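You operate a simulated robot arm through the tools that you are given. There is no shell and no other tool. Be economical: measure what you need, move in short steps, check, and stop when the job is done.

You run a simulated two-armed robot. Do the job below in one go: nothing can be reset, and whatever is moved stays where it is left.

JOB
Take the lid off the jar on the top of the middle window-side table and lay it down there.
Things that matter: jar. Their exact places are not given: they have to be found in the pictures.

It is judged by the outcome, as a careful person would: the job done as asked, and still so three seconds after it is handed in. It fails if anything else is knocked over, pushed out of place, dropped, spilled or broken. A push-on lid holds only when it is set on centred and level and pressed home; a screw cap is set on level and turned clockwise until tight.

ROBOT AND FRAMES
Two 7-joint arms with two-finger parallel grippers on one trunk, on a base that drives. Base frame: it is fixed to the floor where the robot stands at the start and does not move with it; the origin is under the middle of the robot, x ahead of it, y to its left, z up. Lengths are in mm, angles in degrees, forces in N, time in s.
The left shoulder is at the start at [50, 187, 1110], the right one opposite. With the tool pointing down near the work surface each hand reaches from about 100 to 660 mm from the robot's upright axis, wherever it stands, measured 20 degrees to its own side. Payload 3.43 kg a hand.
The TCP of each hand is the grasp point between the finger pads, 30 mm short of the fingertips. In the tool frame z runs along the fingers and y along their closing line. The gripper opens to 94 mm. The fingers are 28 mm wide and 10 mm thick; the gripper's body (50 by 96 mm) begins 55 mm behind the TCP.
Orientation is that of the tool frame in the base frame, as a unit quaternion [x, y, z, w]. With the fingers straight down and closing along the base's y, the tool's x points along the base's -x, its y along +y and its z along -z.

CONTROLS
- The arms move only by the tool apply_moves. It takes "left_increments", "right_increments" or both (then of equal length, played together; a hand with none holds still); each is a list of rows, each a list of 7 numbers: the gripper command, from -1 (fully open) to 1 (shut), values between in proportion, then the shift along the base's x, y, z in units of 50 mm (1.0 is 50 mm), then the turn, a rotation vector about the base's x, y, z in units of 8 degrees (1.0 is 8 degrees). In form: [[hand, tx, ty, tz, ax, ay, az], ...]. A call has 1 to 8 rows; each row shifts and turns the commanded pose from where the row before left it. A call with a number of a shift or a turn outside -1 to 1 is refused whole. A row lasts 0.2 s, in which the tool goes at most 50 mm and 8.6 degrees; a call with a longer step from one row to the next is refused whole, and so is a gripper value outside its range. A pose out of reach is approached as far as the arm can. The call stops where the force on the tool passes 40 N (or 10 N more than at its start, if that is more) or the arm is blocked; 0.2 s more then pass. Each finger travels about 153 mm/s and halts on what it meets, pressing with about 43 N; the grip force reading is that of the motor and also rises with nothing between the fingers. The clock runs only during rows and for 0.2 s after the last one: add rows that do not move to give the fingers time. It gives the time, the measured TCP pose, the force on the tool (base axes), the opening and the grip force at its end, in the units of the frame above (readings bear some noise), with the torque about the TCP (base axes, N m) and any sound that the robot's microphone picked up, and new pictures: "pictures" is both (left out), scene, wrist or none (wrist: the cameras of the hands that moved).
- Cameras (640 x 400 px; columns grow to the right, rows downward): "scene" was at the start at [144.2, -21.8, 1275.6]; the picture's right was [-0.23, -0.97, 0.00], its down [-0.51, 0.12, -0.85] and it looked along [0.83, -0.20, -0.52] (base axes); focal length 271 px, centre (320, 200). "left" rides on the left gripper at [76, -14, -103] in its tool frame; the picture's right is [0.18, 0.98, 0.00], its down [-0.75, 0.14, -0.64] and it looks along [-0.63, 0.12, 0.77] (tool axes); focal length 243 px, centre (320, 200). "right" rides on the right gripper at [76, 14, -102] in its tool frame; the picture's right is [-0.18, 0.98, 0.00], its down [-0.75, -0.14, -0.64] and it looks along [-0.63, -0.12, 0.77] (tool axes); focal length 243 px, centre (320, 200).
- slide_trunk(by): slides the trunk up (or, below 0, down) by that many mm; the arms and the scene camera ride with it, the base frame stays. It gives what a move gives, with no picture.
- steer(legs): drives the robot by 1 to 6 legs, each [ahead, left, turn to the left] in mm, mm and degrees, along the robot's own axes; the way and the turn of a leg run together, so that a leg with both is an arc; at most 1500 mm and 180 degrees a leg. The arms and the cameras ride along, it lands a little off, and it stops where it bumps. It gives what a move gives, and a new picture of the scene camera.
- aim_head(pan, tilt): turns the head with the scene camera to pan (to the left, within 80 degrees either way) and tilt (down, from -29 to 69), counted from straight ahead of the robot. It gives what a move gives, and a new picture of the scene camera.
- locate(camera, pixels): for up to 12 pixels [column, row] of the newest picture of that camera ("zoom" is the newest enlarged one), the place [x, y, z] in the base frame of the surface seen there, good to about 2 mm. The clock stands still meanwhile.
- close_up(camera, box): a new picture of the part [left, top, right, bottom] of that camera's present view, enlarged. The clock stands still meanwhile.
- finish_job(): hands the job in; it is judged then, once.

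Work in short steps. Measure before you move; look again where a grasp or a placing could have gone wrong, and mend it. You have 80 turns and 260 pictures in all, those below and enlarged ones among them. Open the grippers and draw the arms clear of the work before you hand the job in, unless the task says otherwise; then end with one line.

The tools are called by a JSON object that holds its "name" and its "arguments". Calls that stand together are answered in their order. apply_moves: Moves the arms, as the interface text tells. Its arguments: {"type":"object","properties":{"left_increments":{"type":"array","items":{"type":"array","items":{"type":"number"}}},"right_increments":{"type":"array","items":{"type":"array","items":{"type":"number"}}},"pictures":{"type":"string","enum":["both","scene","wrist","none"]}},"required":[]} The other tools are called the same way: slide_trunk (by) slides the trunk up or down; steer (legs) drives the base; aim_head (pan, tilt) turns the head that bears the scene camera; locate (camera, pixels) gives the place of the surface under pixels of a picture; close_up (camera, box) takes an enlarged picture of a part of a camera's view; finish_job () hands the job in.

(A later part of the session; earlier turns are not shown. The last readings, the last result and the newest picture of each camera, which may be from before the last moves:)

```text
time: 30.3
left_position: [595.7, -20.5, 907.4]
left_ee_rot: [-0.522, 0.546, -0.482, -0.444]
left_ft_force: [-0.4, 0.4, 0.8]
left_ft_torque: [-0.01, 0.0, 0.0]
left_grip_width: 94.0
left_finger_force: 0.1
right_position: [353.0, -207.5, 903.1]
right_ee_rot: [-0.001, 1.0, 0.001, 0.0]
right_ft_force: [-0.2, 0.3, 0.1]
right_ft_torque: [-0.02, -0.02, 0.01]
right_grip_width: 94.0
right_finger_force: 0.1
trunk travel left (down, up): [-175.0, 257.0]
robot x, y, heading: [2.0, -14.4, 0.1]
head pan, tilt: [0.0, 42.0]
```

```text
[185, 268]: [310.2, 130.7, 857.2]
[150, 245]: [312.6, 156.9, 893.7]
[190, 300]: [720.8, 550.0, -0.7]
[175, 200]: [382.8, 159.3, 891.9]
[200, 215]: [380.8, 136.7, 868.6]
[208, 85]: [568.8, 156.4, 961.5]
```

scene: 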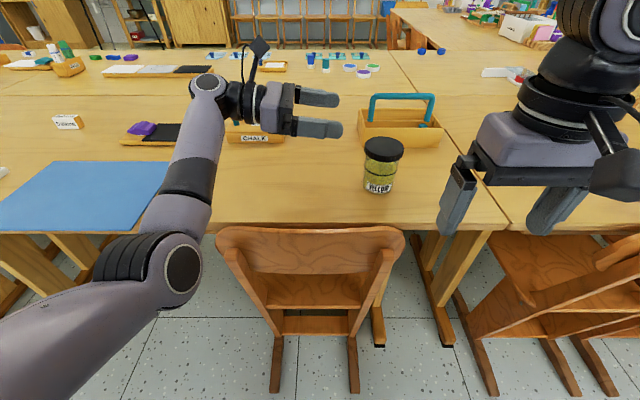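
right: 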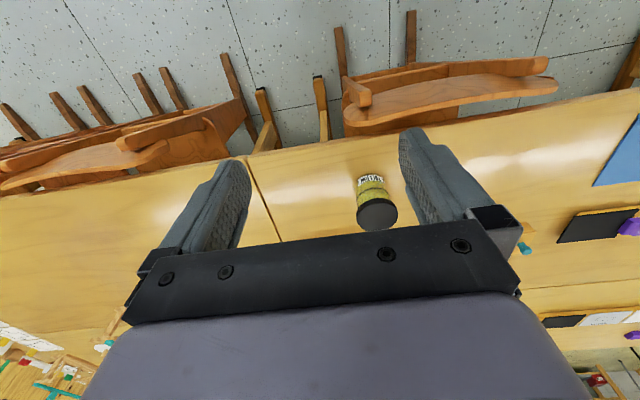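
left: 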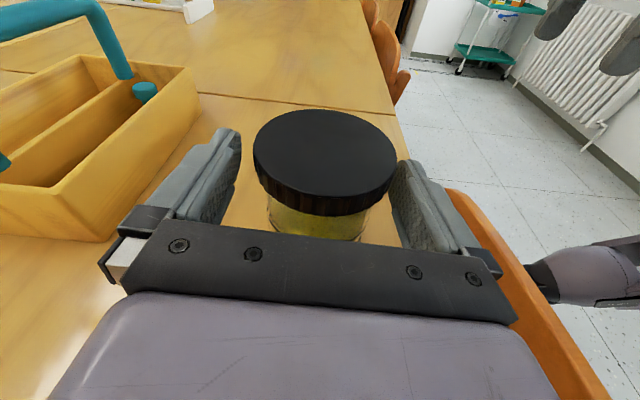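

Margin is thin, so I raise the trunk 20 more, then descend in steps at y≈-20, watching the forearm.

{"name": "slide_trunk", "arguments": {"by": 20}}

{"name": "apply_moves", "arguments": {"left_increments": [[-1, 0, 0, -0.7, 0, 0, 0], [-1, 0, 0, -0.7, 0, 0, 0], [-1, 0, 0, -0.7, 0, 0, 0], [-1, 0, 0, -0.5, 0, 0, 0], [-1, 0, 0, 0, 0, 0, 0]]}}

```text
time: 31.0
left_position: [595.5, -20.5, 926.2]
left_ee_rot: [-0.523, 0.545, -0.482, -0.444]
left_ft_force: [0.3, 0.9, 0.2]
left_ft_torque: [-0.02, -0.03, -0.03]
left_grip_width: 94.1
left_finger_force: 0.1
right_position: [353.0, -209.6, 922.7]
right_ee_rot: [-0.002, 1.0, 0.001, 0.0]
right_ft_force: [0.0, -0.3, -0.8]
right_ft_torque: [-0.03, -0.02, -0.02]
right_grip_width: 94.2
right_finger_force: 0.0
trunk travel left (down, up): [-195.0, 237.0]
robot x, y, heading: [0.4, -13.9, -0.0]
head pan, tilt: [0.0, 42.0]
```

```text
time: 32.2
left_position: [595.9, -20.3, 798.8]
left_ee_rot: [-0.523, 0.545, -0.482, -0.443]
left_ft_force: [0.6, 0.6, 1.0]
left_ft_torque: [0.02, 0.03, 0.0]
left_grip_width: 93.9
left_finger_force: 0.0
right_position: [354.1, -209.7, 922.5]
right_ee_rot: [-0.001, 1.0, 0.001, 0.0]
right_ft_force: [0.1, -0.3, -0.3]
right_ft_torque: [0.03, -0.01, 0.01]
right_grip_width: 94.1
right_finger_force: 0.0
trunk travel left (down, up): [-195.0, 237.0]
robot x, y, heading: [1.6, -17.4, 0.1]
head pan, tilt: [0.0, 42.0]
```

scene: 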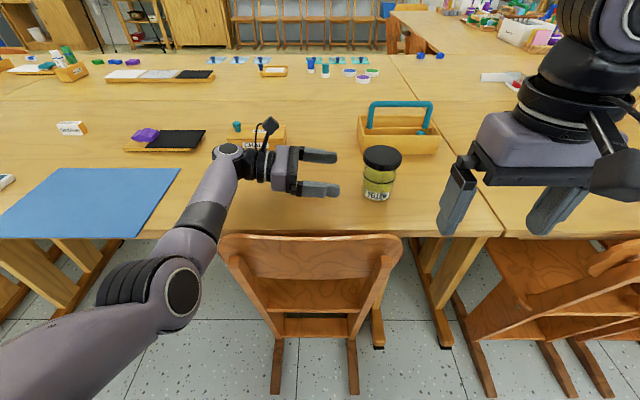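
left: 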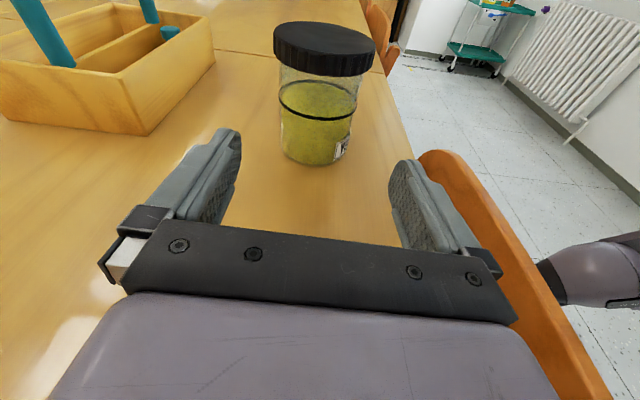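

Reached without complaint. I check elbow and forearm heights beside the chair's left corner.

{"name": "locate", "arguments": {"camera": "scene", "pixels": [[185, 290], [150, 265], [213, 250], [205, 215], [225, 205], [228, 150]]}}

{"name": "close_up", "arguments": {"camera": "scene", "box": [80, 140, 272, 340]}}

```text
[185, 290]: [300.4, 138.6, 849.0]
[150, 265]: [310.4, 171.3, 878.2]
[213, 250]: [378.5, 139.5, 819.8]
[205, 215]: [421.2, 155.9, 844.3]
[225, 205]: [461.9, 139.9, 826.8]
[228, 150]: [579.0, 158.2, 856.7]
```

```text
2.00 times, centred on (176, 240) of scene
```

zoom: 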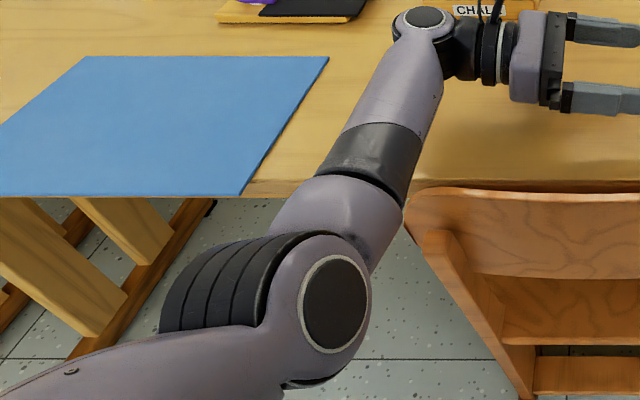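

Forearm bottom is ≈765 vs chair 752: thin. I raise the trunk another 18, compensate, and advance half-way, then check the chair.

{"name": "slide_trunk", "arguments": {"by": 18}}

{"name": "apply_moves", "arguments": {"left_increments": [[-1, 0, 0, -0.4, 0, 0, 0], [-1, 0, -0.4, 0, 0, 0, 0], [-1, 0, -0.4, 0, 0, 0, 0], [-1, 0, 0, 0, 0, 0, 0]]}}

```text
time: 32.9
left_position: [596.0, -20.4, 816.2]
left_ee_rot: [-0.523, 0.544, -0.483, -0.443]
left_ft_force: [1.5, -0.6, 0.1]
left_ft_torque: [0.0, -0.01, -0.01]
left_grip_width: 93.9
left_finger_force: 0.1
right_position: [354.2, -208.7, 941.3]
right_ee_rot: [-0.001, 1.0, 0.001, 0.0]
right_ft_force: [-0.5, 0.1, 0.0]
right_ft_torque: [0.01, 0.03, -0.02]
right_grip_width: 94.0
right_finger_force: 0.0
trunk travel left (down, up): [-213.0, 219.0]
robot x, y, heading: [-2.2, -15.0, 0.3]
head pan, tilt: [0.0, 42.0]
```

```text
time: 33.9
left_position: [596.1, -60.1, 795.5]
left_ee_rot: [-0.523, 0.546, -0.481, -0.444]
left_ft_force: [0.0, 0.3, 1.0]
left_ft_torque: [0.03, -0.02, 0.0]
left_grip_width: 93.8
left_finger_force: 0.0
right_position: [354.0, -208.4, 940.0]
right_ee_rot: [-0.001, 1.0, 0.002, 0.0]
right_ft_force: [0.2, 0.8, 0.4]
right_ft_torque: [0.0, -0.01, 0.0]
right_grip_width: 93.9
right_finger_force: 0.0
trunk travel left (down, up): [-213.0, 219.0]
robot x, y, heading: [-0.1, -14.8, 0.1]
head pan, tilt: [0.0, 42.0]
```

scene: 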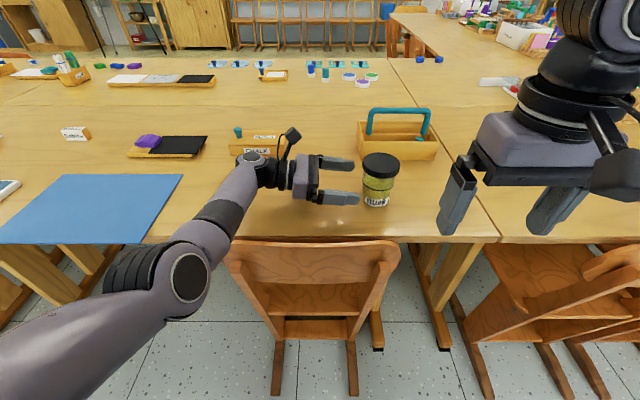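
left: 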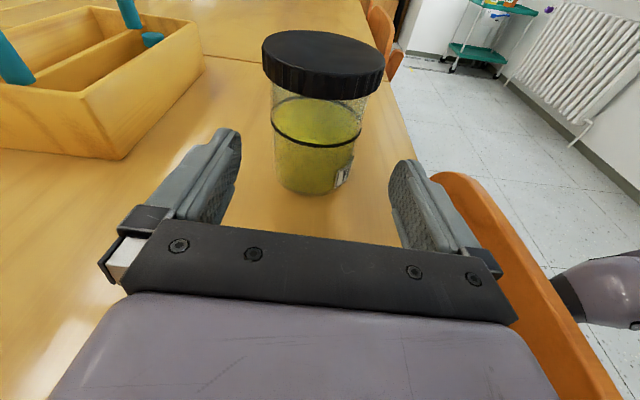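

Chair unmoved. I check forearm height over the chair corner before the last 70 mm.

{"name": "locate", "arguments": {"camera": "scene", "pixels": [[222, 245], [215, 225], [235, 215], [205, 275], [185, 250], [240, 245]]}}

{"name": "close_up", "arguments": {"camera": "left", "box": [480, 200, 640, 300]}}

```text
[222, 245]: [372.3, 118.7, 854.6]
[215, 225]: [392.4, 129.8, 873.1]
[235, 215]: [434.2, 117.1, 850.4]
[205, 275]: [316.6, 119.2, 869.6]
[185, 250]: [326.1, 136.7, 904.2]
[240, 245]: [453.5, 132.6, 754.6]
```

```text
4.00 times, centred on (560, 250) of left
```

zoom: 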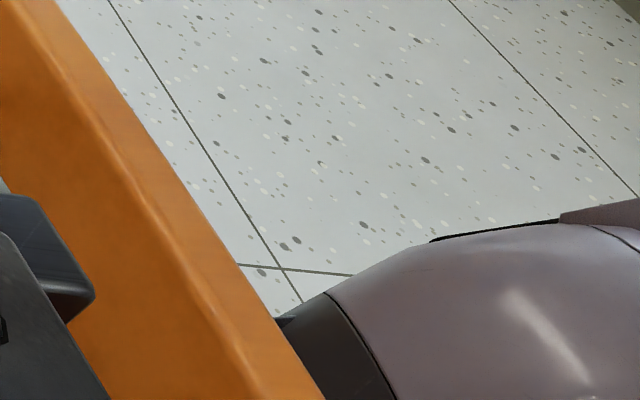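

The forearm has risen (bottom ≈785+), clear. I continue to y≈-130.

{"name": "apply_moves", "arguments": {"left_increments": [[-1, -0.04, -0.35, 0, 0, 0, 0], [-1, -0.04, -0.35, 0, 0, 0, 0], [-1, 0, -0.35, 0, 0, 0, 0], [-1, 0, -0.35, 0, 0, 0, 0], [-1, 0, 0, 0, 0, 0, 0]]}}

```text
time: 35.1
left_position: [586.0, -129.8, 800.1]
left_ee_rot: [-0.523, 0.545, -0.482, -0.443]
left_ft_force: [0.7, -0.3, 0.3]
left_ft_torque: [-0.05, 0.03, 0.0]
left_grip_width: 94.2
left_finger_force: 0.0
left hand out of reach, approached as far as the arm can: row 4
right_position: [354.4, -208.5, 940.7]
right_ee_rot: [-0.002, 1.0, 0.0, 0.0]
right_ft_force: [0.7, 0.1, -0.5]
right_ft_torque: [-0.03, -0.02, -0.02]
right_grip_width: 93.9
right_finger_force: 0.1
trunk travel left (down, up): [-213.0, 219.0]
robot x, y, heading: [-2.7, -11.9, 0.1]
head pan, tilt: [0.0, 42.0]
```

scene: 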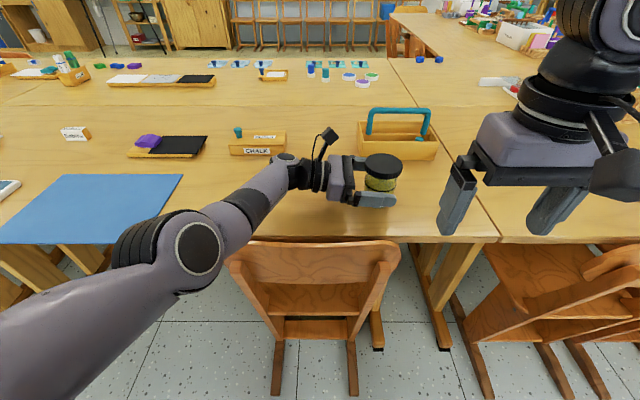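
left: 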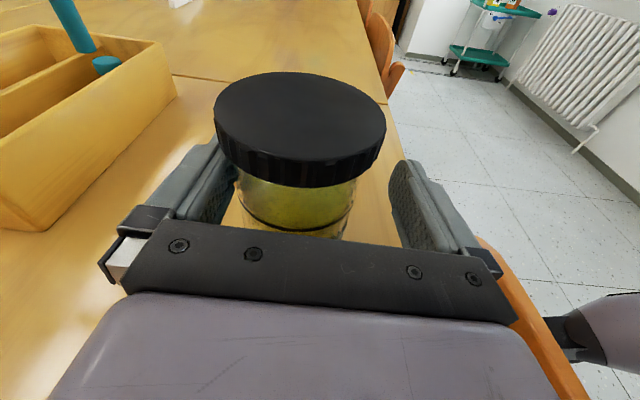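

The arm is at full reach and ~6 mm short in x. I lower the trunk 8 mm and shift +6 mm in x to centre on the jar.

{"name": "slide_trunk", "arguments": {"by": -8}}

{"name": "apply_moves", "arguments": {"left_increments": [[-1, 0.12, 0, 0, 0, 0, 0], [-1, 0, 0, 0, 0, 0, 0]]}}

{"name": "locate", "arguments": {"camera": "left", "pixels": [[215, 120], [385, 125], [300, 75], [300, 150], [245, 200], [355, 200], [225, 190], [395, 200]]}}

```text
time: 35.6
left_position: [586.2, -130.2, 792.0]
left_ee_rot: [-0.524, 0.545, -0.483, -0.442]
left_ft_force: [0.1, -0.4, 0.2]
left_ft_torque: [0.0, -0.03, -0.05]
left_grip_width: 94.2
left_finger_force: 0.1
right_position: [352.6, -207.9, 933.1]
right_ee_rot: [-0.001, 1.0, 0.0, 0.0]
right_ft_force: [-0.2, 0.0, -0.7]
right_ft_torque: [0.0, 0.03, 0.02]
right_grip_width: 93.9
right_finger_force: 0.1
trunk travel left (down, up): [-205.0, 227.0]
robot x, y, heading: [-0.2, -10.0, -0.1]
head pan, tilt: [0.0, 42.0]
```

```text
time: 36.2
left_position: [585.1, -128.4, 792.8]
left_ee_rot: [-0.523, 0.544, -0.483, -0.443]
left_ft_force: [-0.5, -0.1, -0.5]
left_ft_torque: [0.0, 0.0, 0.0]
left_grip_width: 94.1
left_finger_force: 0.1
left hand out of reach, approached as far as the arm can: row 1
right_position: [353.4, -208.1, 933.4]
right_ee_rot: [-0.002, 1.0, 0.001, 0.0]
right_ft_force: [-0.4, -0.4, -1.0]
right_ft_torque: [-0.05, 0.05, 0.05]
right_grip_width: 94.0
right_finger_force: 0.1
trunk travel left (down, up): [-205.0, 227.0]
robot x, y, heading: [0.1, -11.9, -0.1]
head pan, tilt: [0.0, 42.0]
```

scene: 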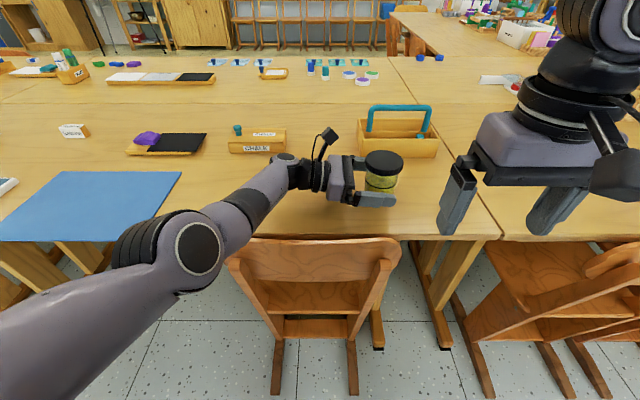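
left: 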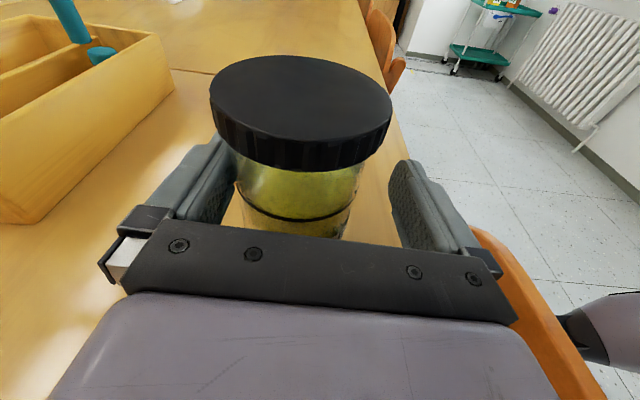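

```text
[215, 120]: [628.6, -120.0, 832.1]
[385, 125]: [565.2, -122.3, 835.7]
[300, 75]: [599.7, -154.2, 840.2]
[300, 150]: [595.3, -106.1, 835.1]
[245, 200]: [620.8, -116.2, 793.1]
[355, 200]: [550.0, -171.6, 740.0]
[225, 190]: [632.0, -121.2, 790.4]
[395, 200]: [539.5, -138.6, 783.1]
```

Finger mid-line is x≈585.5, jar centre ≈592. I trade a bit more trunk height for reach: trunk -12, hand +10, then x +6.

{"name": "slide_trunk", "arguments": {"by": -14}}

{"name": "apply_moves", "arguments": {"left_increments": [[-1, 0, 0, 0.24, 0, 0, 0], [-1, 0.16, 0, 0, 0, 0, 0], [-1, 0, 0, 0, 0, 0, 0]], "pictures": "wrist"}}

```text
time: 36.9
left_position: [585.3, -128.7, 777.7]
left_ee_rot: [-0.523, 0.545, -0.482, -0.444]
left_ft_force: [0.0, 0.6, 0.8]
left_ft_torque: [-0.02, 0.02, -0.01]
left_grip_width: 94.0
left_finger_force: 0.1
right_position: [353.8, -208.1, 918.5]
right_ee_rot: [-0.001, 1.0, 0.001, 0.0]
right_ft_force: [-0.2, 0.0, -0.8]
right_ft_torque: [0.02, 0.02, 0.02]
right_grip_width: 94.0
right_finger_force: 0.0
trunk travel left (down, up): [-191.0, 241.0]
robot x, y, heading: [-2.3, -12.9, -0.1]
head pan, tilt: [0.0, 42.0]
```

```text
time: 37.6
left_position: [588.7, -128.5, 792.6]
left_ee_rot: [-0.523, 0.545, -0.482, -0.443]
left_ft_force: [-0.2, -0.1, 0.0]
left_ft_torque: [0.01, 0.0, 0.04]
left_grip_width: 94.2
left_finger_force: 0.0
left hand out of reach, approached as far as the arm can: row 2
right_position: [352.6, -208.1, 920.0]
right_ee_rot: [-0.001, 1.0, 0.001, 0.0]
right_ft_force: [0.6, 0.3, 0.4]
right_ft_torque: [-0.03, -0.01, 0.0]
right_grip_width: 94.0
right_finger_force: 0.3
trunk travel left (down, up): [-191.0, 241.0]
robot x, y, heading: [0.3, -15.1, 0.1]
head pan, tilt: [0.0, 42.0]
```

left: 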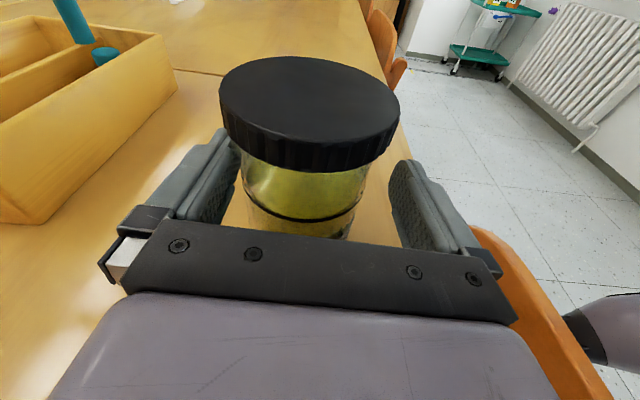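

Within ~3 mm of centre. I close the left fingers on the jar's body.

{"name": "apply_moves", "arguments": {"left_increments": [[0.2, 0, 0, 0, 0, 0, 0], [0.5, 0, 0, 0, 0, 0, 0], [1, 0, 0, 0, 0, 0, 0], [1, 0, 0, 0, 0, 0, 0]]}}

```text
time: 38.6
left_position: [589.6, -127.9, 794.7]
left_ee_rot: [-0.523, 0.545, -0.483, -0.443]
left_ft_force: [-2.9, -0.2, 3.8]
left_ft_torque: [-0.05, 0.34, -0.03]
left_grip_width: 68.0
left_finger_force: 43.4
right_position: [353.3, -208.9, 919.0]
right_ee_rot: [-0.002, 1.0, 0.001, 0.001]
right_ft_force: [-0.6, 0.3, 0.2]
right_ft_torque: [0.01, 0.01, -0.01]
right_grip_width: 94.1
right_finger_force: 0.0
trunk travel left (down, up): [-191.0, 241.0]
robot x, y, heading: [-2.3, -14.1, 0.1]
head pan, tilt: [0.0, 42.0]
```

scene: 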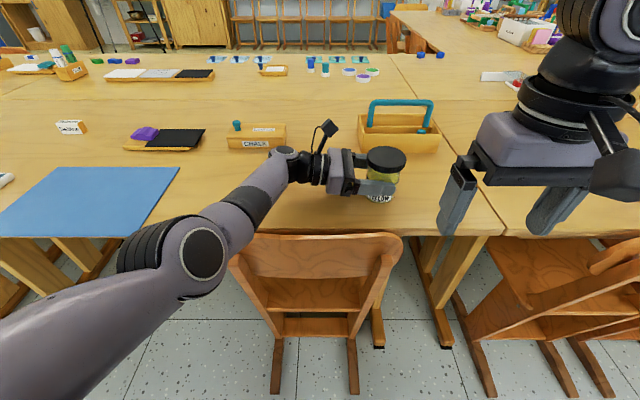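
left: 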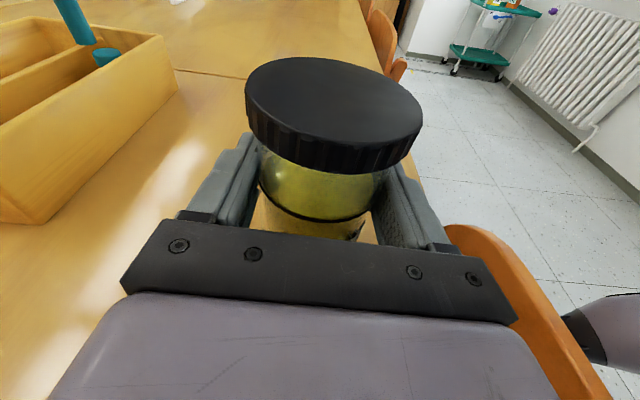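

The closing line is rolled ~3.6° so the jar was tipped slightly. I rotate the hand +3.6° about base y to level it, and check the lid plane.

{"name": "apply_moves", "arguments": {"left_increments": [[1, 0, 0, 0, 0, 0.22, 0], [1, 0, 0, 0, 0, 0.22, 0], [1, 0, 0, 0, 0, 0, 0]]}}

{"name": "locate", "arguments": {"camera": "left", "pixels": [[260, 90], [400, 100], [330, 70], [330, 130], [300, 100], [360, 100]]}}

{"name": "locate", "arguments": {"camera": "scene", "pixels": [[368, 160], [404, 160], [386, 149], [386, 168]]}}

```text
time: 39.5
left_position: [589.8, -129.0, 792.3]
left_ee_rot: [0.539, -0.531, 0.466, 0.459]
left_ft_force: [0.0, 0.9, 0.0]
left_ft_torque: [0.06, 0.02, -0.05]
left_grip_width: 67.4
left_finger_force: 43.1
right_position: [352.2, -208.4, 919.7]
right_ee_rot: [-0.002, 1.0, 0.0, 0.0]
right_ft_force: [0.4, -0.4, -0.2]
right_ft_torque: [-0.01, 0.0, -0.01]
right_grip_width: 94.1
right_finger_force: 0.0
trunk travel left (down, up): [-191.0, 241.0]
robot x, y, heading: [-0.3, -14.0, 0.1]
head pan, tilt: [0.0, 42.0]
```

scene: 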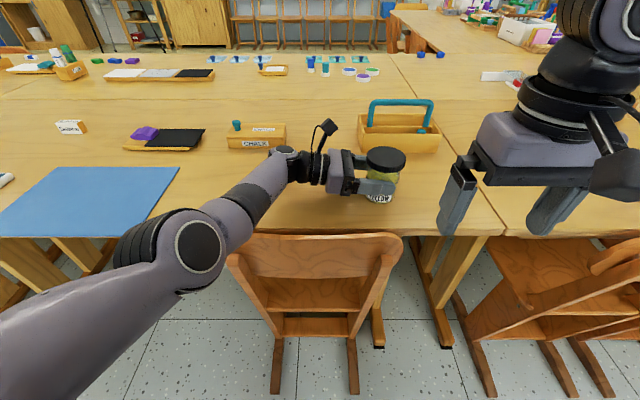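
left: 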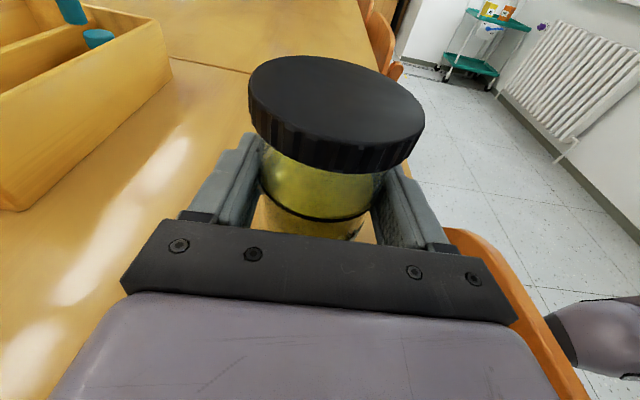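

```text
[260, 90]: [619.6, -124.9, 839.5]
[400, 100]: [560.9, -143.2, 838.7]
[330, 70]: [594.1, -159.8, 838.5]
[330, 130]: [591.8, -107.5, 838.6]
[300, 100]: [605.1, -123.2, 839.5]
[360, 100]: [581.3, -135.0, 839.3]
```

```text
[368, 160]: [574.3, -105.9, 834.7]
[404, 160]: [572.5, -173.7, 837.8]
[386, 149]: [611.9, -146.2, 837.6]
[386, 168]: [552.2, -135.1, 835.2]
```

The lid is level at z≈839, centre ≈(589,-138), jar held firmly. Now I raise the right hand and pre-turn it -64° about z for an anticlockwise stroke.

{"name": "apply_moves", "arguments": {"right_increments": [[-1, 0, 0, 0.5, 0, 0, -1], [-1, 0, 0, 0.5, 0, 0, -1], [-1, 0.5, 0.1, 0, 0, 0, -1], [-1, 0.6, 0.1, 0, 0, 0, -1], [-1, 0.6, 0.1, 0, 0, 0, -1], [-1, 0.6, 0.2, 0, 0, 0, -1], [-1, 0.6, 0.3, 0, 0, 0, -1], [-1, 0.6, 0.3, 0, 0, 0, -1]]}}

```text
time: 41.2
left_position: [587.6, -128.3, 792.5]
left_ee_rot: [0.539, -0.531, 0.466, 0.459]
left_ft_force: [-0.4, -0.6, 0.0]
left_ft_torque: [0.03, -0.04, 0.01]
left_grip_width: 67.0
left_finger_force: 43.0
right_position: [529.7, -154.7, 967.1]
right_ee_rot: [0.53, 0.848, 0.0, 0.001]
right_ft_force: [-0.7, 0.6, 0.4]
right_ft_torque: [0.02, -0.03, -0.01]
right_grip_width: 94.2
right_finger_force: 0.1
trunk travel left (down, up): [-191.0, 241.0]
robot x, y, heading: [-1.1, -13.2, -0.0]
head pan, tilt: [0.0, 42.0]
```

scene: 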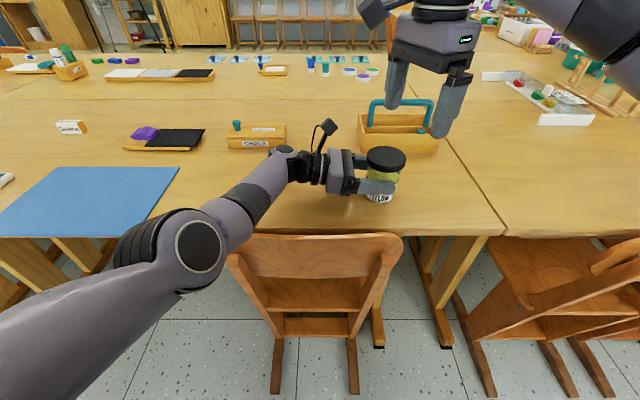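
right: 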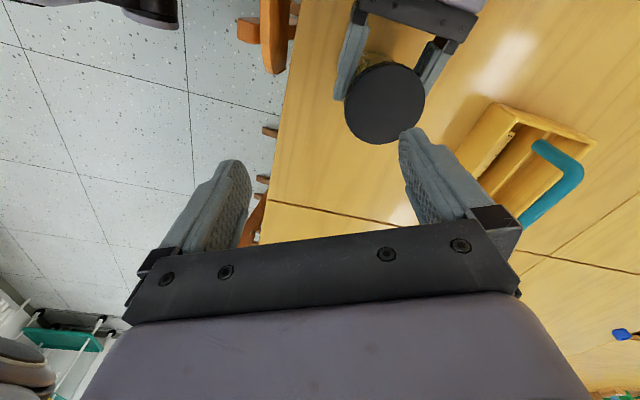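

The right camera will pass near the left camera's stalk; I measure that stalk's top and the lid outline from here.

{"name": "locate", "arguments": {"camera": "scene", "pixels": [[329, 123], [335, 130], [318, 140], [372, 10], [395, 30], [425, 60]]}}

{"name": "locate", "arguments": {"camera": "right", "pixels": [[385, 103], [346, 105], [424, 103], [385, 63], [385, 142]]}}

```text
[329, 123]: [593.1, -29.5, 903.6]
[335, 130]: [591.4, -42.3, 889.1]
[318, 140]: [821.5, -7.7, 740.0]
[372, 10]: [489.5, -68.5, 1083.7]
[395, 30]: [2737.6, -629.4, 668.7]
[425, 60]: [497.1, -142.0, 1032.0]
```

```text
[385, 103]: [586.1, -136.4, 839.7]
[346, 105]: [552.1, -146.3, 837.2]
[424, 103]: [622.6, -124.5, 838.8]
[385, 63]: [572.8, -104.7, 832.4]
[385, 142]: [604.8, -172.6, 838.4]
```

Clear by ~25 mm. I centre the right hand over the lid (588,-137) and descend to z≈880 first.

{"name": "apply_moves", "arguments": {"right_increments": [[-1, 0.6, 0.18, 0, 0, 0, 0], [-1, 0.56, 0.18, 0, 0, 0, 0], [-1, 0, 0, -0.6, 0, 0, 0], [-1, 0, 0, -0.6, 0, 0, 0], [-1, 0, 0, -0.5, 0, 0, 0], [-1, 0, 0, 0, 0, 0, 0]]}}

```text
time: 42.6
left_position: [588.7, -128.5, 791.6]
left_ee_rot: [0.538, -0.531, 0.466, 0.46]
left_ft_force: [0.2, -0.1, 0.1]
left_ft_torque: [0.04, 0.0, -0.01]
left_grip_width: 67.0
left_finger_force: 42.8
right_position: [584.8, -135.0, 884.9]
right_ee_rot: [0.528, 0.849, 0.001, -0.001]
right_ft_force: [0.5, 0.3, -0.8]
right_ft_torque: [-0.04, 0.02, 0.0]
right_grip_width: 94.2
right_finger_force: 0.1
trunk travel left (down, up): [-191.0, 241.0]
robot x, y, heading: [3.5, -16.6, 0.3]
head pan, tilt: [0.0, 42.0]
```

scene: 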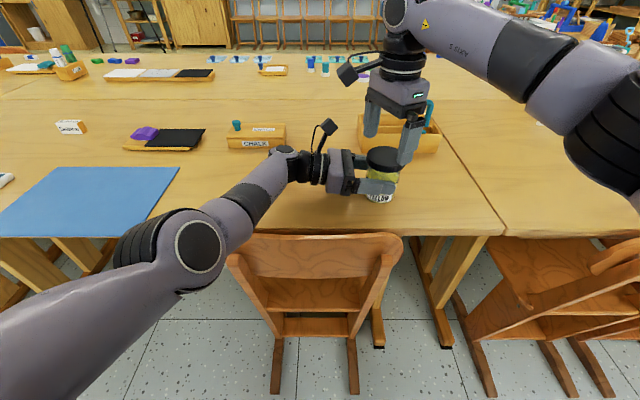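
right: 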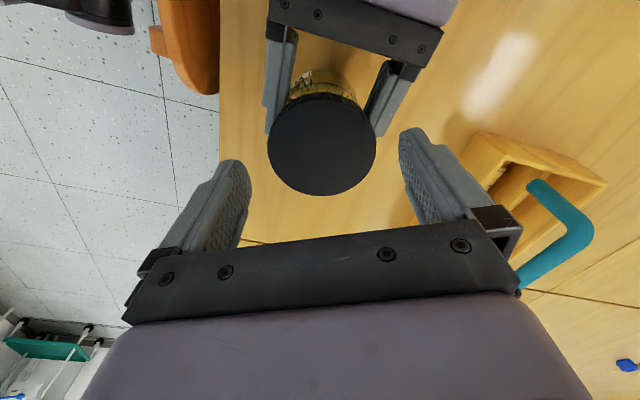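

The lid is centred between the fingers. I descend to z≈850 and close on the lid's rim.

{"name": "apply_moves", "arguments": {"right_increments": [[-1, 0.06, -0.03, -0.3, 0, 0, 0], [-1, 0, 0, -0.25, 0, 0, 0], [-1, 0, 0, -0.15, 0, 0, 0], [-1, 0, 0, 0, 0, 0, 0]]}}

```text
time: 43.6
left_position: [588.6, -128.9, 793.6]
left_ee_rot: [0.539, -0.53, 0.467, 0.459]
left_ft_force: [-0.6, 0.3, -0.6]
left_ft_torque: [0.04, 0.0, 0.02]
left_grip_width: 67.0
left_finger_force: 43.2
right_position: [589.3, -136.8, 847.3]
right_ee_rot: [0.529, 0.849, 0.0, 0.0]
right_ft_force: [-0.2, -0.7, -0.1]
right_ft_torque: [0.01, 0.0, -0.01]
right_grip_width: 93.9
right_finger_force: 0.0
trunk travel left (down, up): [-191.0, 241.0]
robot x, y, heading: [0.7, -8.9, 0.2]
head pan, tilt: [0.0, 42.0]
```

scene: 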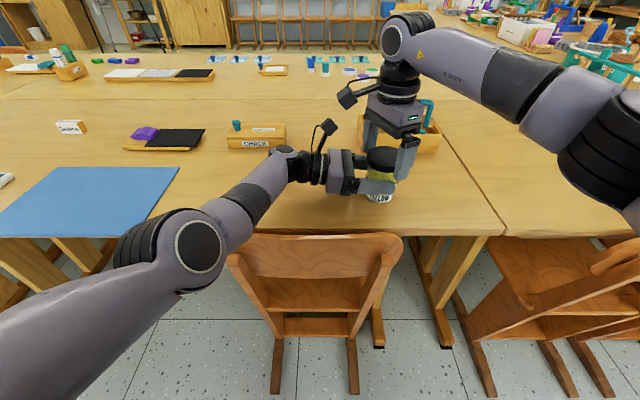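
right: 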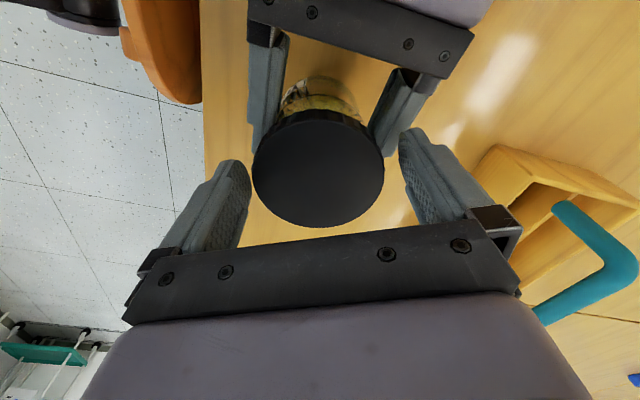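

Good alignment. Close the right gripper on the lid.

{"name": "apply_moves", "arguments": {"right_increments": [[0, 0, 0, 0, 0, 0, 0], [0.4, 0, 0, 0, 0, 0, 0], [1, 0, 0, 0, 0, 0, 0], [1, 0, 0, 0, 0, 0, 0]], "pictures": "none"}}

```text
time: 44.6
left_position: [589.5, -127.8, 793.7]
left_ee_rot: [0.54, -0.531, 0.467, 0.458]
left_ft_force: [11.4, 2.7, -0.5]
left_ft_torque: [-0.09, 0.38, 0.1]
left_grip_width: 66.9
left_finger_force: 43.1
right_position: [589.9, -138.1, 848.7]
right_ee_rot: [0.529, 0.849, -0.001, 0.0]
right_ft_force: [-10.7, -3.0, 0.4]
right_ft_torque: [-0.09, 0.18, -0.01]
right_grip_width: 72.7
right_finger_force: 42.9
trunk travel left (down, up): [-191.0, 241.0]
robot x, y, heading: [1.2, -15.2, -0.1]
head pan, tilt: [0.0, 42.0]
```

Lid held (72.7 mm). I twist anticlockwise 24° and read torques.

{"name": "apply_moves", "arguments": {"right_increments": [[1, 0, 0, 0, 0, 0, 1], [1, 0, 0, 0, 0, 0, 1], [1, 0, 0, 0, 0, 0, 1]]}}

```text
time: 45.5
left_position: [590.7, -126.8, 793.5]
left_ee_rot: [0.54, -0.529, 0.467, 0.458]
left_ft_force: [19.2, 7.1, -1.0]
left_ft_torque: [-0.35, 1.32, 0.25]
left_grip_width: 67.0
left_finger_force: 42.8
right_position: [588.5, -137.4, 848.7]
right_ee_rot: [0.34, 0.94, -0.001, -0.001]
right_ft_force: [-19.1, -7.1, 0.3]
right_ft_torque: [-0.04, -0.25, -0.09]
right_grip_width: 72.6
right_finger_force: 43.4
trunk travel left (down, up): [-191.0, 241.0]
robot x, y, heading: [-1.1, -14.0, 0.0]
head pan, tilt: [0.0, 42.0]
```

scene: 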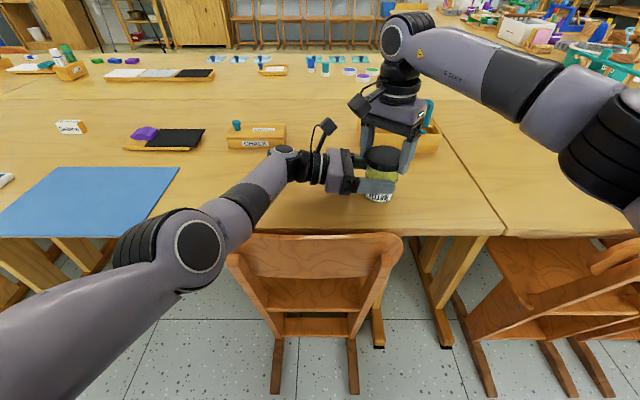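
right: 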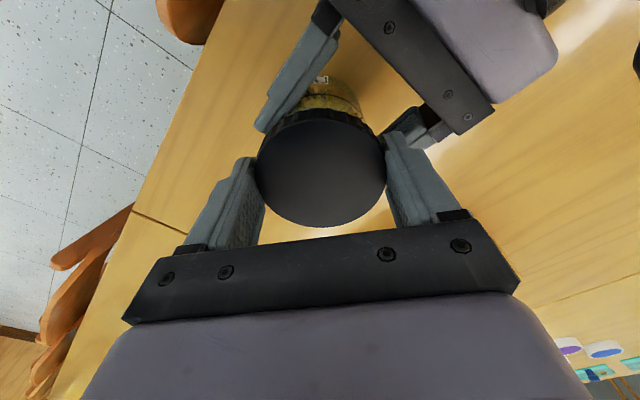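

The lid turns with little torque, but there is ~19 N side load; I shift the right hand -2.5 mm in x and -1 in y to relieve it, and look at the label to see whether the jar turned.

{"name": "apply_moves", "arguments": {"right_increments": [[1, -0.05, -0.02, 0, 0, 0, 0], [1, 0, 0, 0, 0, 0, 0]], "pictures": "none"}}

{"name": "close_up", "arguments": {"camera": "scene", "box": [340, 130, 436, 210]}}

```text
time: 46.0
left_position: [589.1, -128.9, 793.6]
left_ee_rot: [0.538, -0.531, 0.467, 0.459]
left_ft_force: [8.5, 9.9, 0.2]
left_ft_torque: [-0.35, 0.31, 0.12]
left_grip_width: 67.0
left_finger_force: 43.2
right_position: [587.5, -138.8, 848.9]
right_ee_rot: [0.341, 0.94, -0.002, 0.0]
right_ft_force: [-8.8, -10.0, -2.5]
right_ft_torque: [-0.22, 0.12, -0.03]
right_grip_width: 72.8
right_finger_force: 43.1
trunk travel left (down, up): [-191.0, 241.0]
robot x, y, heading: [-1.0, -12.5, 0.2]
head pan, tilt: [0.0, 42.0]
```

```text
5.00 times, centred on (388, 170) of scene
```

zoom: 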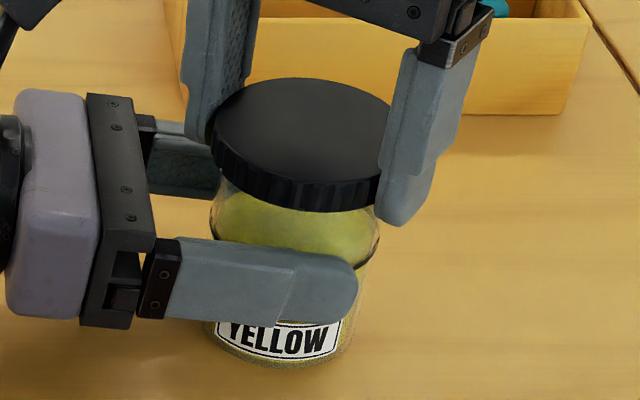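

Setup is clear and the label faces the front. I rotate a further 56° and compare the label.

{"name": "apply_moves", "arguments": {"right_increments": [[1, -0.02, -0.02, 0, 0, 0, 1], [1, 0, 0, 0, 0, 0, 1], [1, 0, 0, 0, 0, 0, 1], [1, 0, 0, 0, 0, 0, 1], [1, 0, 0, 0, 0, 0, 1], [1, 0, 0, 0, 0, 0, 1], [1, 0, 0, 0, 0, 0, 1]], "pictures": "none"}}

{"name": "close_up", "arguments": {"camera": "scene", "box": [340, 130, 436, 210]}}

```text
time: 47.6
left_position: [589.1, -128.1, 793.4]
left_ee_rot: [0.539, -0.531, 0.466, 0.459]
left_ft_force: [-1.8, 19.3, -0.7]
left_ft_torque: [-0.66, 0.03, 0.01]
left_grip_width: 67.0
left_finger_force: 43.5
right_position: [585.9, -141.7, 848.6]
right_ee_rot: [-0.141, 0.99, -0.002, 0.001]
right_ft_force: [1.3, -19.6, -1.8]
right_ft_torque: [-0.41, -0.1, -0.1]
right_grip_width: 72.7
right_finger_force: 42.8
trunk travel left (down, up): [-191.0, 241.0]
robot x, y, heading: [-2.0, -17.8, 0.2]
head pan, tilt: [0.0, 42.0]
```

```text
5.00 times, centred on (388, 170) of scene
```

zoom: 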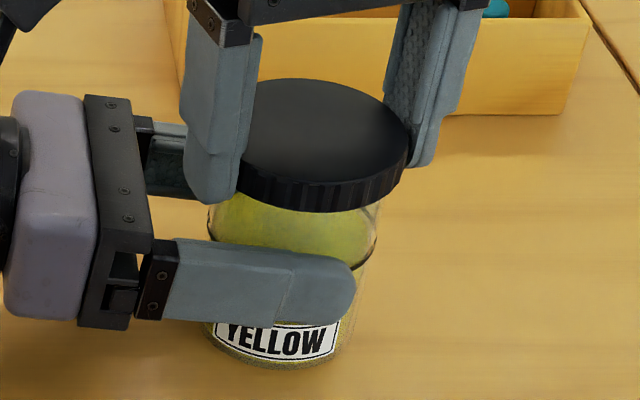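

The jar stays still while the lid has turned 80°. I relieve the side load (-1.5 mm y) and test a small lift.

{"name": "apply_moves", "arguments": {"right_increments": [[1, 0, -0.04, 0, 0, 0, 0], [1, 0, 0, 0.04, 0, 0, 0], [1, 0, 0, 0.04, 0, 0, 0]], "pictures": "none"}}

{"name": "close_up", "arguments": {"camera": "scene", "box": [340, 130, 436, 210]}}

```text
time: 48.5
left_position: [589.3, -128.7, 795.9]
left_ee_rot: [0.536, -0.531, 0.467, 0.461]
left_ft_force: [-4.9, 15.4, 11.2]
left_ft_torque: [-0.18, 0.37, -0.1]
left_grip_width: 67.0
left_finger_force: 43.0
right_position: [585.3, -141.2, 851.9]
right_ee_rot: [-0.14, 0.99, -0.001, 0.001]
right_ft_force: [6.0, -15.4, -13.7]
right_ft_torque: [-0.84, -0.65, 0.01]
right_grip_width: 72.8
right_finger_force: 43.3
trunk travel left (down, up): [-191.0, 241.0]
robot x, y, heading: [-0.3, -10.3, 0.3]
head pan, tilt: [0.0, 42.0]
```

```text
5.00 times, centred on (388, 170) of scene
```

zoom: 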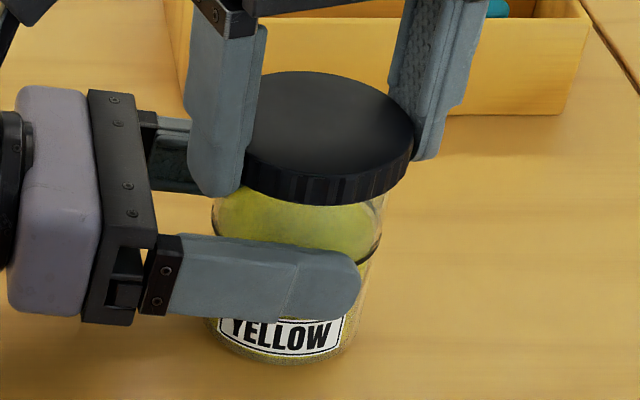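

Still attached: the jar lifts slightly with it. I lower back 4 mm and continue turning 56° anticlockwise.

{"name": "apply_moves", "arguments": {"right_increments": [[1, 0, 0, -0.08, 0, 0, 0], [1, 0, 0, 0, 0, 0, 1], [1, 0, 0, 0, 0, 0, 1], [1, 0, 0, 0, 0, 0, 1], [1, 0, 0, 0, 0, 0, 1], [1, 0, 0, 0, 0, 0, 1], [1, 0, 0, 0, 0, 0, 1], [1, 0, 0, 0, 0, 0, 1]], "pictures": "wrist"}}

{"name": "close_up", "arguments": {"camera": "scene", "box": [340, 130, 436, 210]}}

```text
time: 50.2
left_position: [589.9, -128.1, 792.8]
left_ee_rot: [0.539, -0.531, 0.466, 0.459]
left_ft_force: [-5.3, 16.6, -2.6]
left_ft_torque: [-0.5, -0.25, -0.11]
left_grip_width: 66.8
left_finger_force: 43.1
right_position: [587.1, -141.9, 848.1]
right_ee_rot: [-0.243, 0.97, -0.001, 0.001]
right_ft_force: [5.1, -16.7, -0.1]
right_ft_torque: [-0.35, -0.03, -0.09]
right_grip_width: 72.9
right_finger_force: 42.7
right hand out of reach, approached as far as the arm can: row 3, 4, 5, 6, 7, 8
trunk travel left (down, up): [-191.0, 241.0]
robot x, y, heading: [2.4, -12.4, 0.2]
head pan, tilt: [0.0, 42.0]
```

right: 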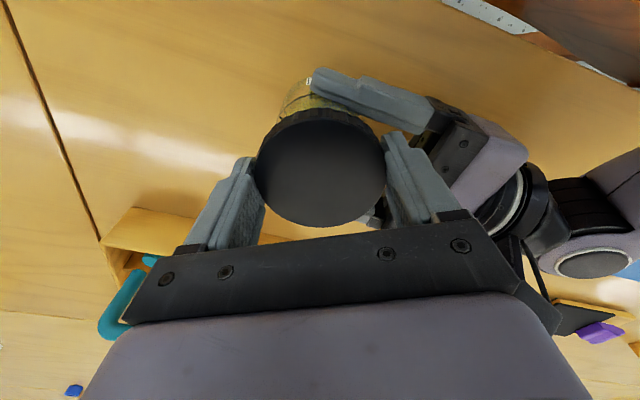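

```text
5.00 times, centred on (388, 170) of scene
```

zoom: 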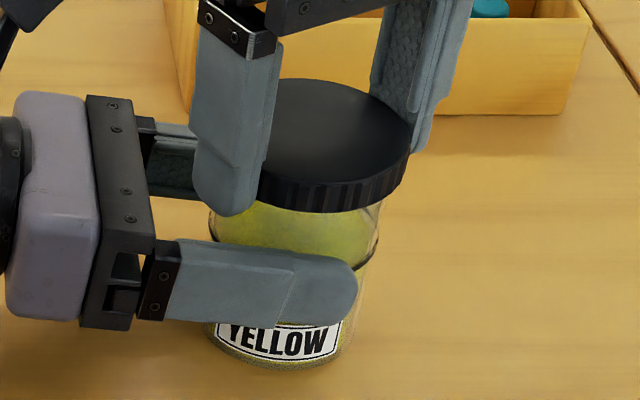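

Right wrist limit reached after ~92° of lid turn. I regrip: open, lift 30 mm, and turn back.

{"name": "apply_moves", "arguments": {"right_increments": [[-1, 0, 0, 0, 0, 0, 0], [-1, 0, 0, 0, 0, 0, 0], [-1, 0, 0, 0.7, 0, 0, 0], [-1, 0.03, 0.06, 0, 0, 0, -1], [-1, 0, 0, 0, 0, 0, -1], [-1, 0, 0, 0, 0, 0, -1], [-1, 0, 0, 0, 0, 0, -1], [-1, 0, 0, 0, 0, 0, -1]], "pictures": "none"}}

{"name": "apply_moves", "arguments": {"right_increments": [[-1, 0, 0, 0, 0, 0, -1], [-1, 0, 0, 0, 0, 0, -1], [-1, 0, 0, 0, 0, 0, -1], [-1, 0, 0, 0, 0, 0, -1], [-1, 0, 0, 0, 0, 0, -1], [-1, 0, 0, 0, 0, 0, -1], [-1, 0, 0, 0, 0, 0, -1], [-1, 0, 0, 0, 0, 0, -1]], "pictures": "wrist"}}

```text
time: 52.0
left_position: [590.3, -129.0, 792.3]
left_ee_rot: [0.538, -0.531, 0.467, 0.459]
left_ft_force: [0.2, -0.4, -2.8]
left_ft_torque: [0.01, 0.01, 0.01]
left_grip_width: 66.9
left_finger_force: 43.2
right_position: [587.0, -137.1, 884.4]
right_ee_rot: [0.104, 0.995, 0.001, 0.0]
right_ft_force: [0.3, -0.3, 1.3]
right_ft_torque: [-0.03, -0.03, 0.0]
right_grip_width: 94.0
right_finger_force: 0.1
trunk travel left (down, up): [-191.0, 241.0]
robot x, y, heading: [-1.3, -13.3, 0.2]
head pan, tilt: [0.0, 42.0]
```

```text
time: 53.9
left_position: [589.0, -128.0, 792.6]
left_ee_rot: [0.539, -0.531, 0.466, 0.459]
left_ft_force: [0.4, -0.3, -2.1]
left_ft_torque: [0.03, -0.02, -0.01]
left_grip_width: 66.7
left_finger_force: 42.7
right_position: [586.3, -138.4, 884.1]
right_ee_rot: [0.616, 0.788, 0.0, 0.0]
right_ft_force: [-0.1, 0.1, 0.1]
right_ft_torque: [0.0, -0.05, 0.03]
right_grip_width: 93.9
right_finger_force: 0.0
trunk travel left (down, up): [-191.0, 241.0]
robot x, y, heading: [-1.7, -18.5, -0.0]
head pan, tilt: [0.0, 42.0]
```

right: 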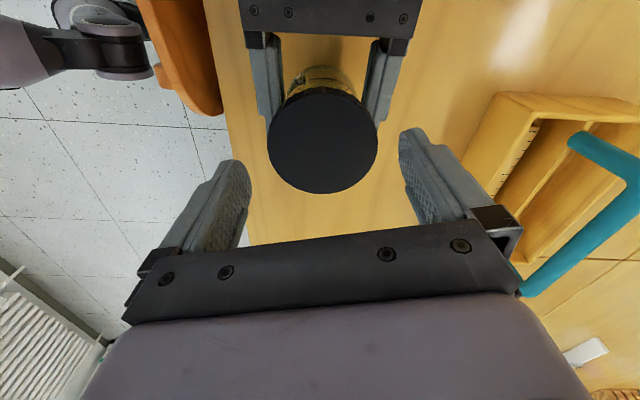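

Yaw now -76°. I check the lid centre, continue another 48° and lower onto it.

{"name": "locate", "arguments": {"camera": "right", "pixels": [[267, 140], [378, 138], [322, 140], [322, 192], [322, 95]]}}

{"name": "apply_moves", "arguments": {"right_increments": [[-1, 0, 0, 0, 0, 0, -1], [-1, 0, 0, 0, 0, 0, -1], [-1, 0, 0, 0, 0, 0, -1], [-1, 0, 0, 0, 0, 0, -1], [-1, 0, 0, 0, 0, 0, -1], [-1, 0, 0, 0, 0, 0, -1]], "pictures": "both"}}

```text
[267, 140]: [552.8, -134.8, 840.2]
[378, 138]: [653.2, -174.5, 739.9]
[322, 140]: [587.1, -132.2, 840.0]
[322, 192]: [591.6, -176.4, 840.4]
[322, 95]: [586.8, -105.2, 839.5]
```

```text
time: 55.2
left_position: [589.0, -128.3, 792.7]
left_ee_rot: [0.539, -0.531, 0.466, 0.459]
left_ft_force: [0.1, -0.9, -2.7]
left_ft_torque: [0.05, -0.02, -0.01]
left_grip_width: 67.1
left_finger_force: 42.8
right_position: [587.4, -138.4, 884.9]
right_ee_rot: [0.883, 0.47, 0.001, 0.001]
right_ft_force: [-0.2, 0.6, -0.6]
right_ft_torque: [-0.04, 0.03, -0.03]
right_grip_width: 94.0
right_finger_force: 0.1
trunk travel left (down, up): [-191.0, 241.0]
robot x, y, heading: [2.0, -12.5, 0.2]
head pan, tilt: [0.0, 42.0]
```

scene: 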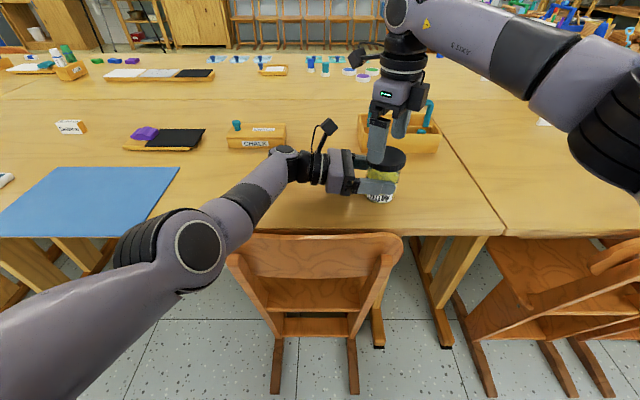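
right: 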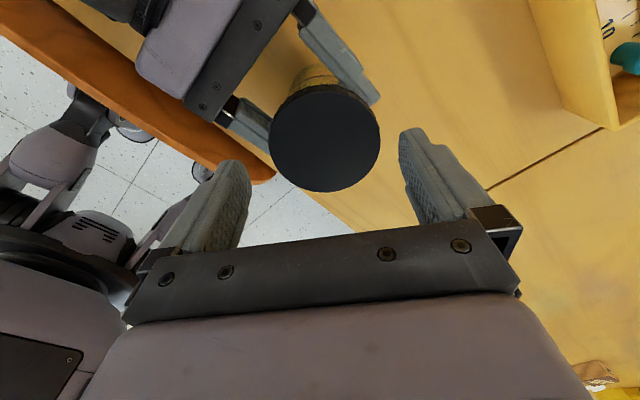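

Lid top is now z≈840 (rose ~1 mm): a screw thread. Centre ≈(588.5,-140). I lower, grip, and start turning.

{"name": "apply_moves", "arguments": {"right_increments": [[-1, 0.02, -0.03, -0.4, 0, 0, 0], [-1, 0, 0, -0.3, 0, 0, 0], [-1, 0, 0, 0, 0, 0, 0], [0.4, 0, 0, 0, 0, 0, 0], [1, 0, 0, 0, 0, 0, 0], [1, 0, 0, 0, 0, 0, 0], [1, 0, 0, 0, 0, 0, 1], [1, 0, 0, 0, 0, 0, 1]], "pictures": "none"}}

```text
time: 57.0
left_position: [588.7, -129.1, 793.3]
left_ee_rot: [0.538, -0.532, 0.465, 0.46]
left_ft_force: [-14.3, 2.8, 0.3]
left_ft_torque: [0.0, -0.56, -0.12]
left_grip_width: 66.7
left_finger_force: 42.8
right_position: [587.8, -139.0, 847.4]
right_ee_rot: [0.808, 0.589, 0.0, 0.0]
right_ft_force: [14.1, -3.4, -2.3]
right_ft_torque: [-0.15, -0.26, 0.02]
right_grip_width: 72.8
right_finger_force: 42.7
trunk travel left (down, up): [-191.0, 241.0]
robot x, y, heading: [3.0, -14.5, -0.0]
head pan, tilt: [0.0, 42.0]
```

Gripped (72.8). I shift +2 mm x to relieve the side load and turn 56° more, with a slight rise to follow the thread.

{"name": "apply_moves", "arguments": {"right_increments": [[1, 0.04, 0, 0, 0, 0, 1], [1, 0, 0, 0, 0, 0, 1], [1, 0, 0, 0.01, 0, 0, 1], [1, 0, 0, 0, 0, 0, 1], [1, 0, 0, 0, 0, 0, 1], [1, 0, 0, 0.01, 0, 0, 1], [1, 0, 0, 0, 0, 0, 1], [1, 0, 0, 0, 0, 0, 1]], "pictures": "none"}}

{"name": "apply_moves", "arguments": {"right_increments": [[1, 0, 0, 0.01, 0, 0, 1], [1, 0, 0, 0, 0, 0, 1], [1, 0, 0, 0.01, 0, 0, 1], [1, 0, 0, 0, 0, 0, 1], [1, 0, 0, 0, 0, 0, 1], [1, 0, 0, 0.01, 0, 0, 1], [1, 0, 0, 0, 0, 0, 1]], "pictures": "none"}}

{"name": "close_up", "arguments": {"camera": "scene", "box": [340, 130, 436, 210]}}

```text
time: 58.9
left_position: [590.5, -126.3, 793.3]
left_ee_rot: [0.54, -0.53, 0.468, 0.457]
left_ft_force: [17.8, -4.2, -3.5]
left_ft_torque: [0.2, 0.87, 0.27]
left_grip_width: 66.7
left_finger_force: 42.6
right_position: [589.0, -139.3, 850.1]
right_ee_rot: [0.371, 0.928, -0.001, -0.002]
right_ft_force: [-18.0, 5.4, 0.8]
right_ft_torque: [0.13, 0.17, -0.02]
right_grip_width: 72.5
right_finger_force: 43.1
trunk travel left (down, up): [-191.0, 241.0]
robot x, y, heading: [-0.6, -13.7, 0.1]
head pan, tilt: [0.0, 42.0]
```

```text
time: 60.5
left_position: [590.7, -126.9, 792.4]
left_ee_rot: [0.54, -0.53, 0.468, 0.457]
left_ft_force: [24.2, 3.7, 1.3]
left_ft_torque: [-0.25, 1.17, 0.33]
left_grip_width: 67.0
left_finger_force: 43.1
right_position: [589.3, -140.4, 850.8]
right_ee_rot: [-0.107, 0.994, -0.001, -0.003]
right_ft_force: [-23.4, -4.6, -3.1]
right_ft_torque: [0.01, 0.2, 0.0]
right_grip_width: 72.5
right_finger_force: 43.1
trunk travel left (down, up): [-191.0, 241.0]
robot x, y, heading: [-0.5, -14.0, 0.0]
head pan, tilt: [0.0, 42.0]
```

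```text
5.00 times, centred on (388, 170) of scene
```

zoom: 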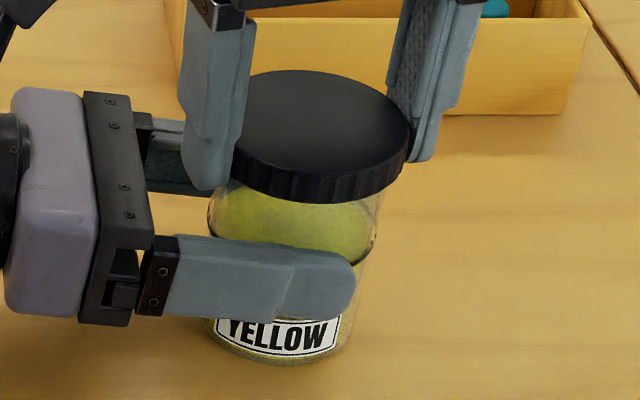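

Lid has risen visibly, jar unmoved (~228° total). I relieve the side load (-3 mm x) and test a gentle lift.

{"name": "apply_moves", "arguments": {"right_increments": [[1, -0.06, -0.01, 0, 0, 0, 0], [1, 0, 0, 0.05, 0, 0, 0], [1, 0, 0, 0.04, 0, 0, 0], [1, 0, 0, 0, 0, 0, 0]], "pictures": "none"}}

{"name": "close_up", "arguments": {"camera": "scene", "box": [340, 130, 436, 210]}}

```text
time: 61.5
left_position: [589.3, -128.2, 795.9]
left_ee_rot: [0.536, -0.531, 0.468, 0.46]
left_ft_force: [3.2, 11.3, 20.2]
left_ft_torque: [-0.17, 0.37, -0.04]
left_grip_width: 66.7
left_finger_force: 42.7
right_position: [588.1, -141.5, 854.6]
right_ee_rot: [-0.104, 0.995, -0.002, 0.0]
right_ft_force: [-4.2, -12.1, -23.8]
right_ft_torque: [-0.73, -0.13, 0.03]
right_grip_width: 72.8
right_finger_force: 43.2
trunk travel left (down, up): [-191.0, 241.0]
robot x, y, heading: [2.2, -17.0, 0.0]
head pan, tilt: [0.0, 42.0]
```

```text
5.00 times, centred on (388, 170) of scene
```

zoom: 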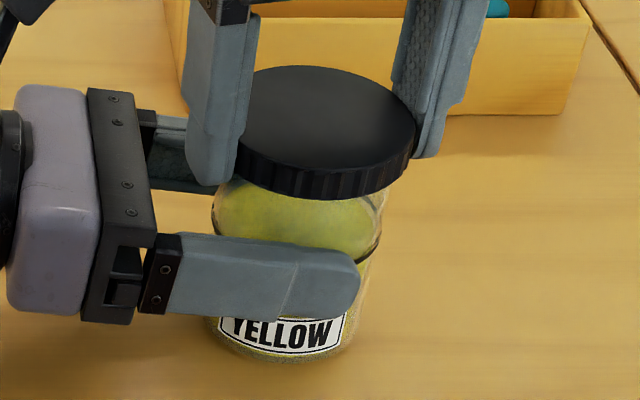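

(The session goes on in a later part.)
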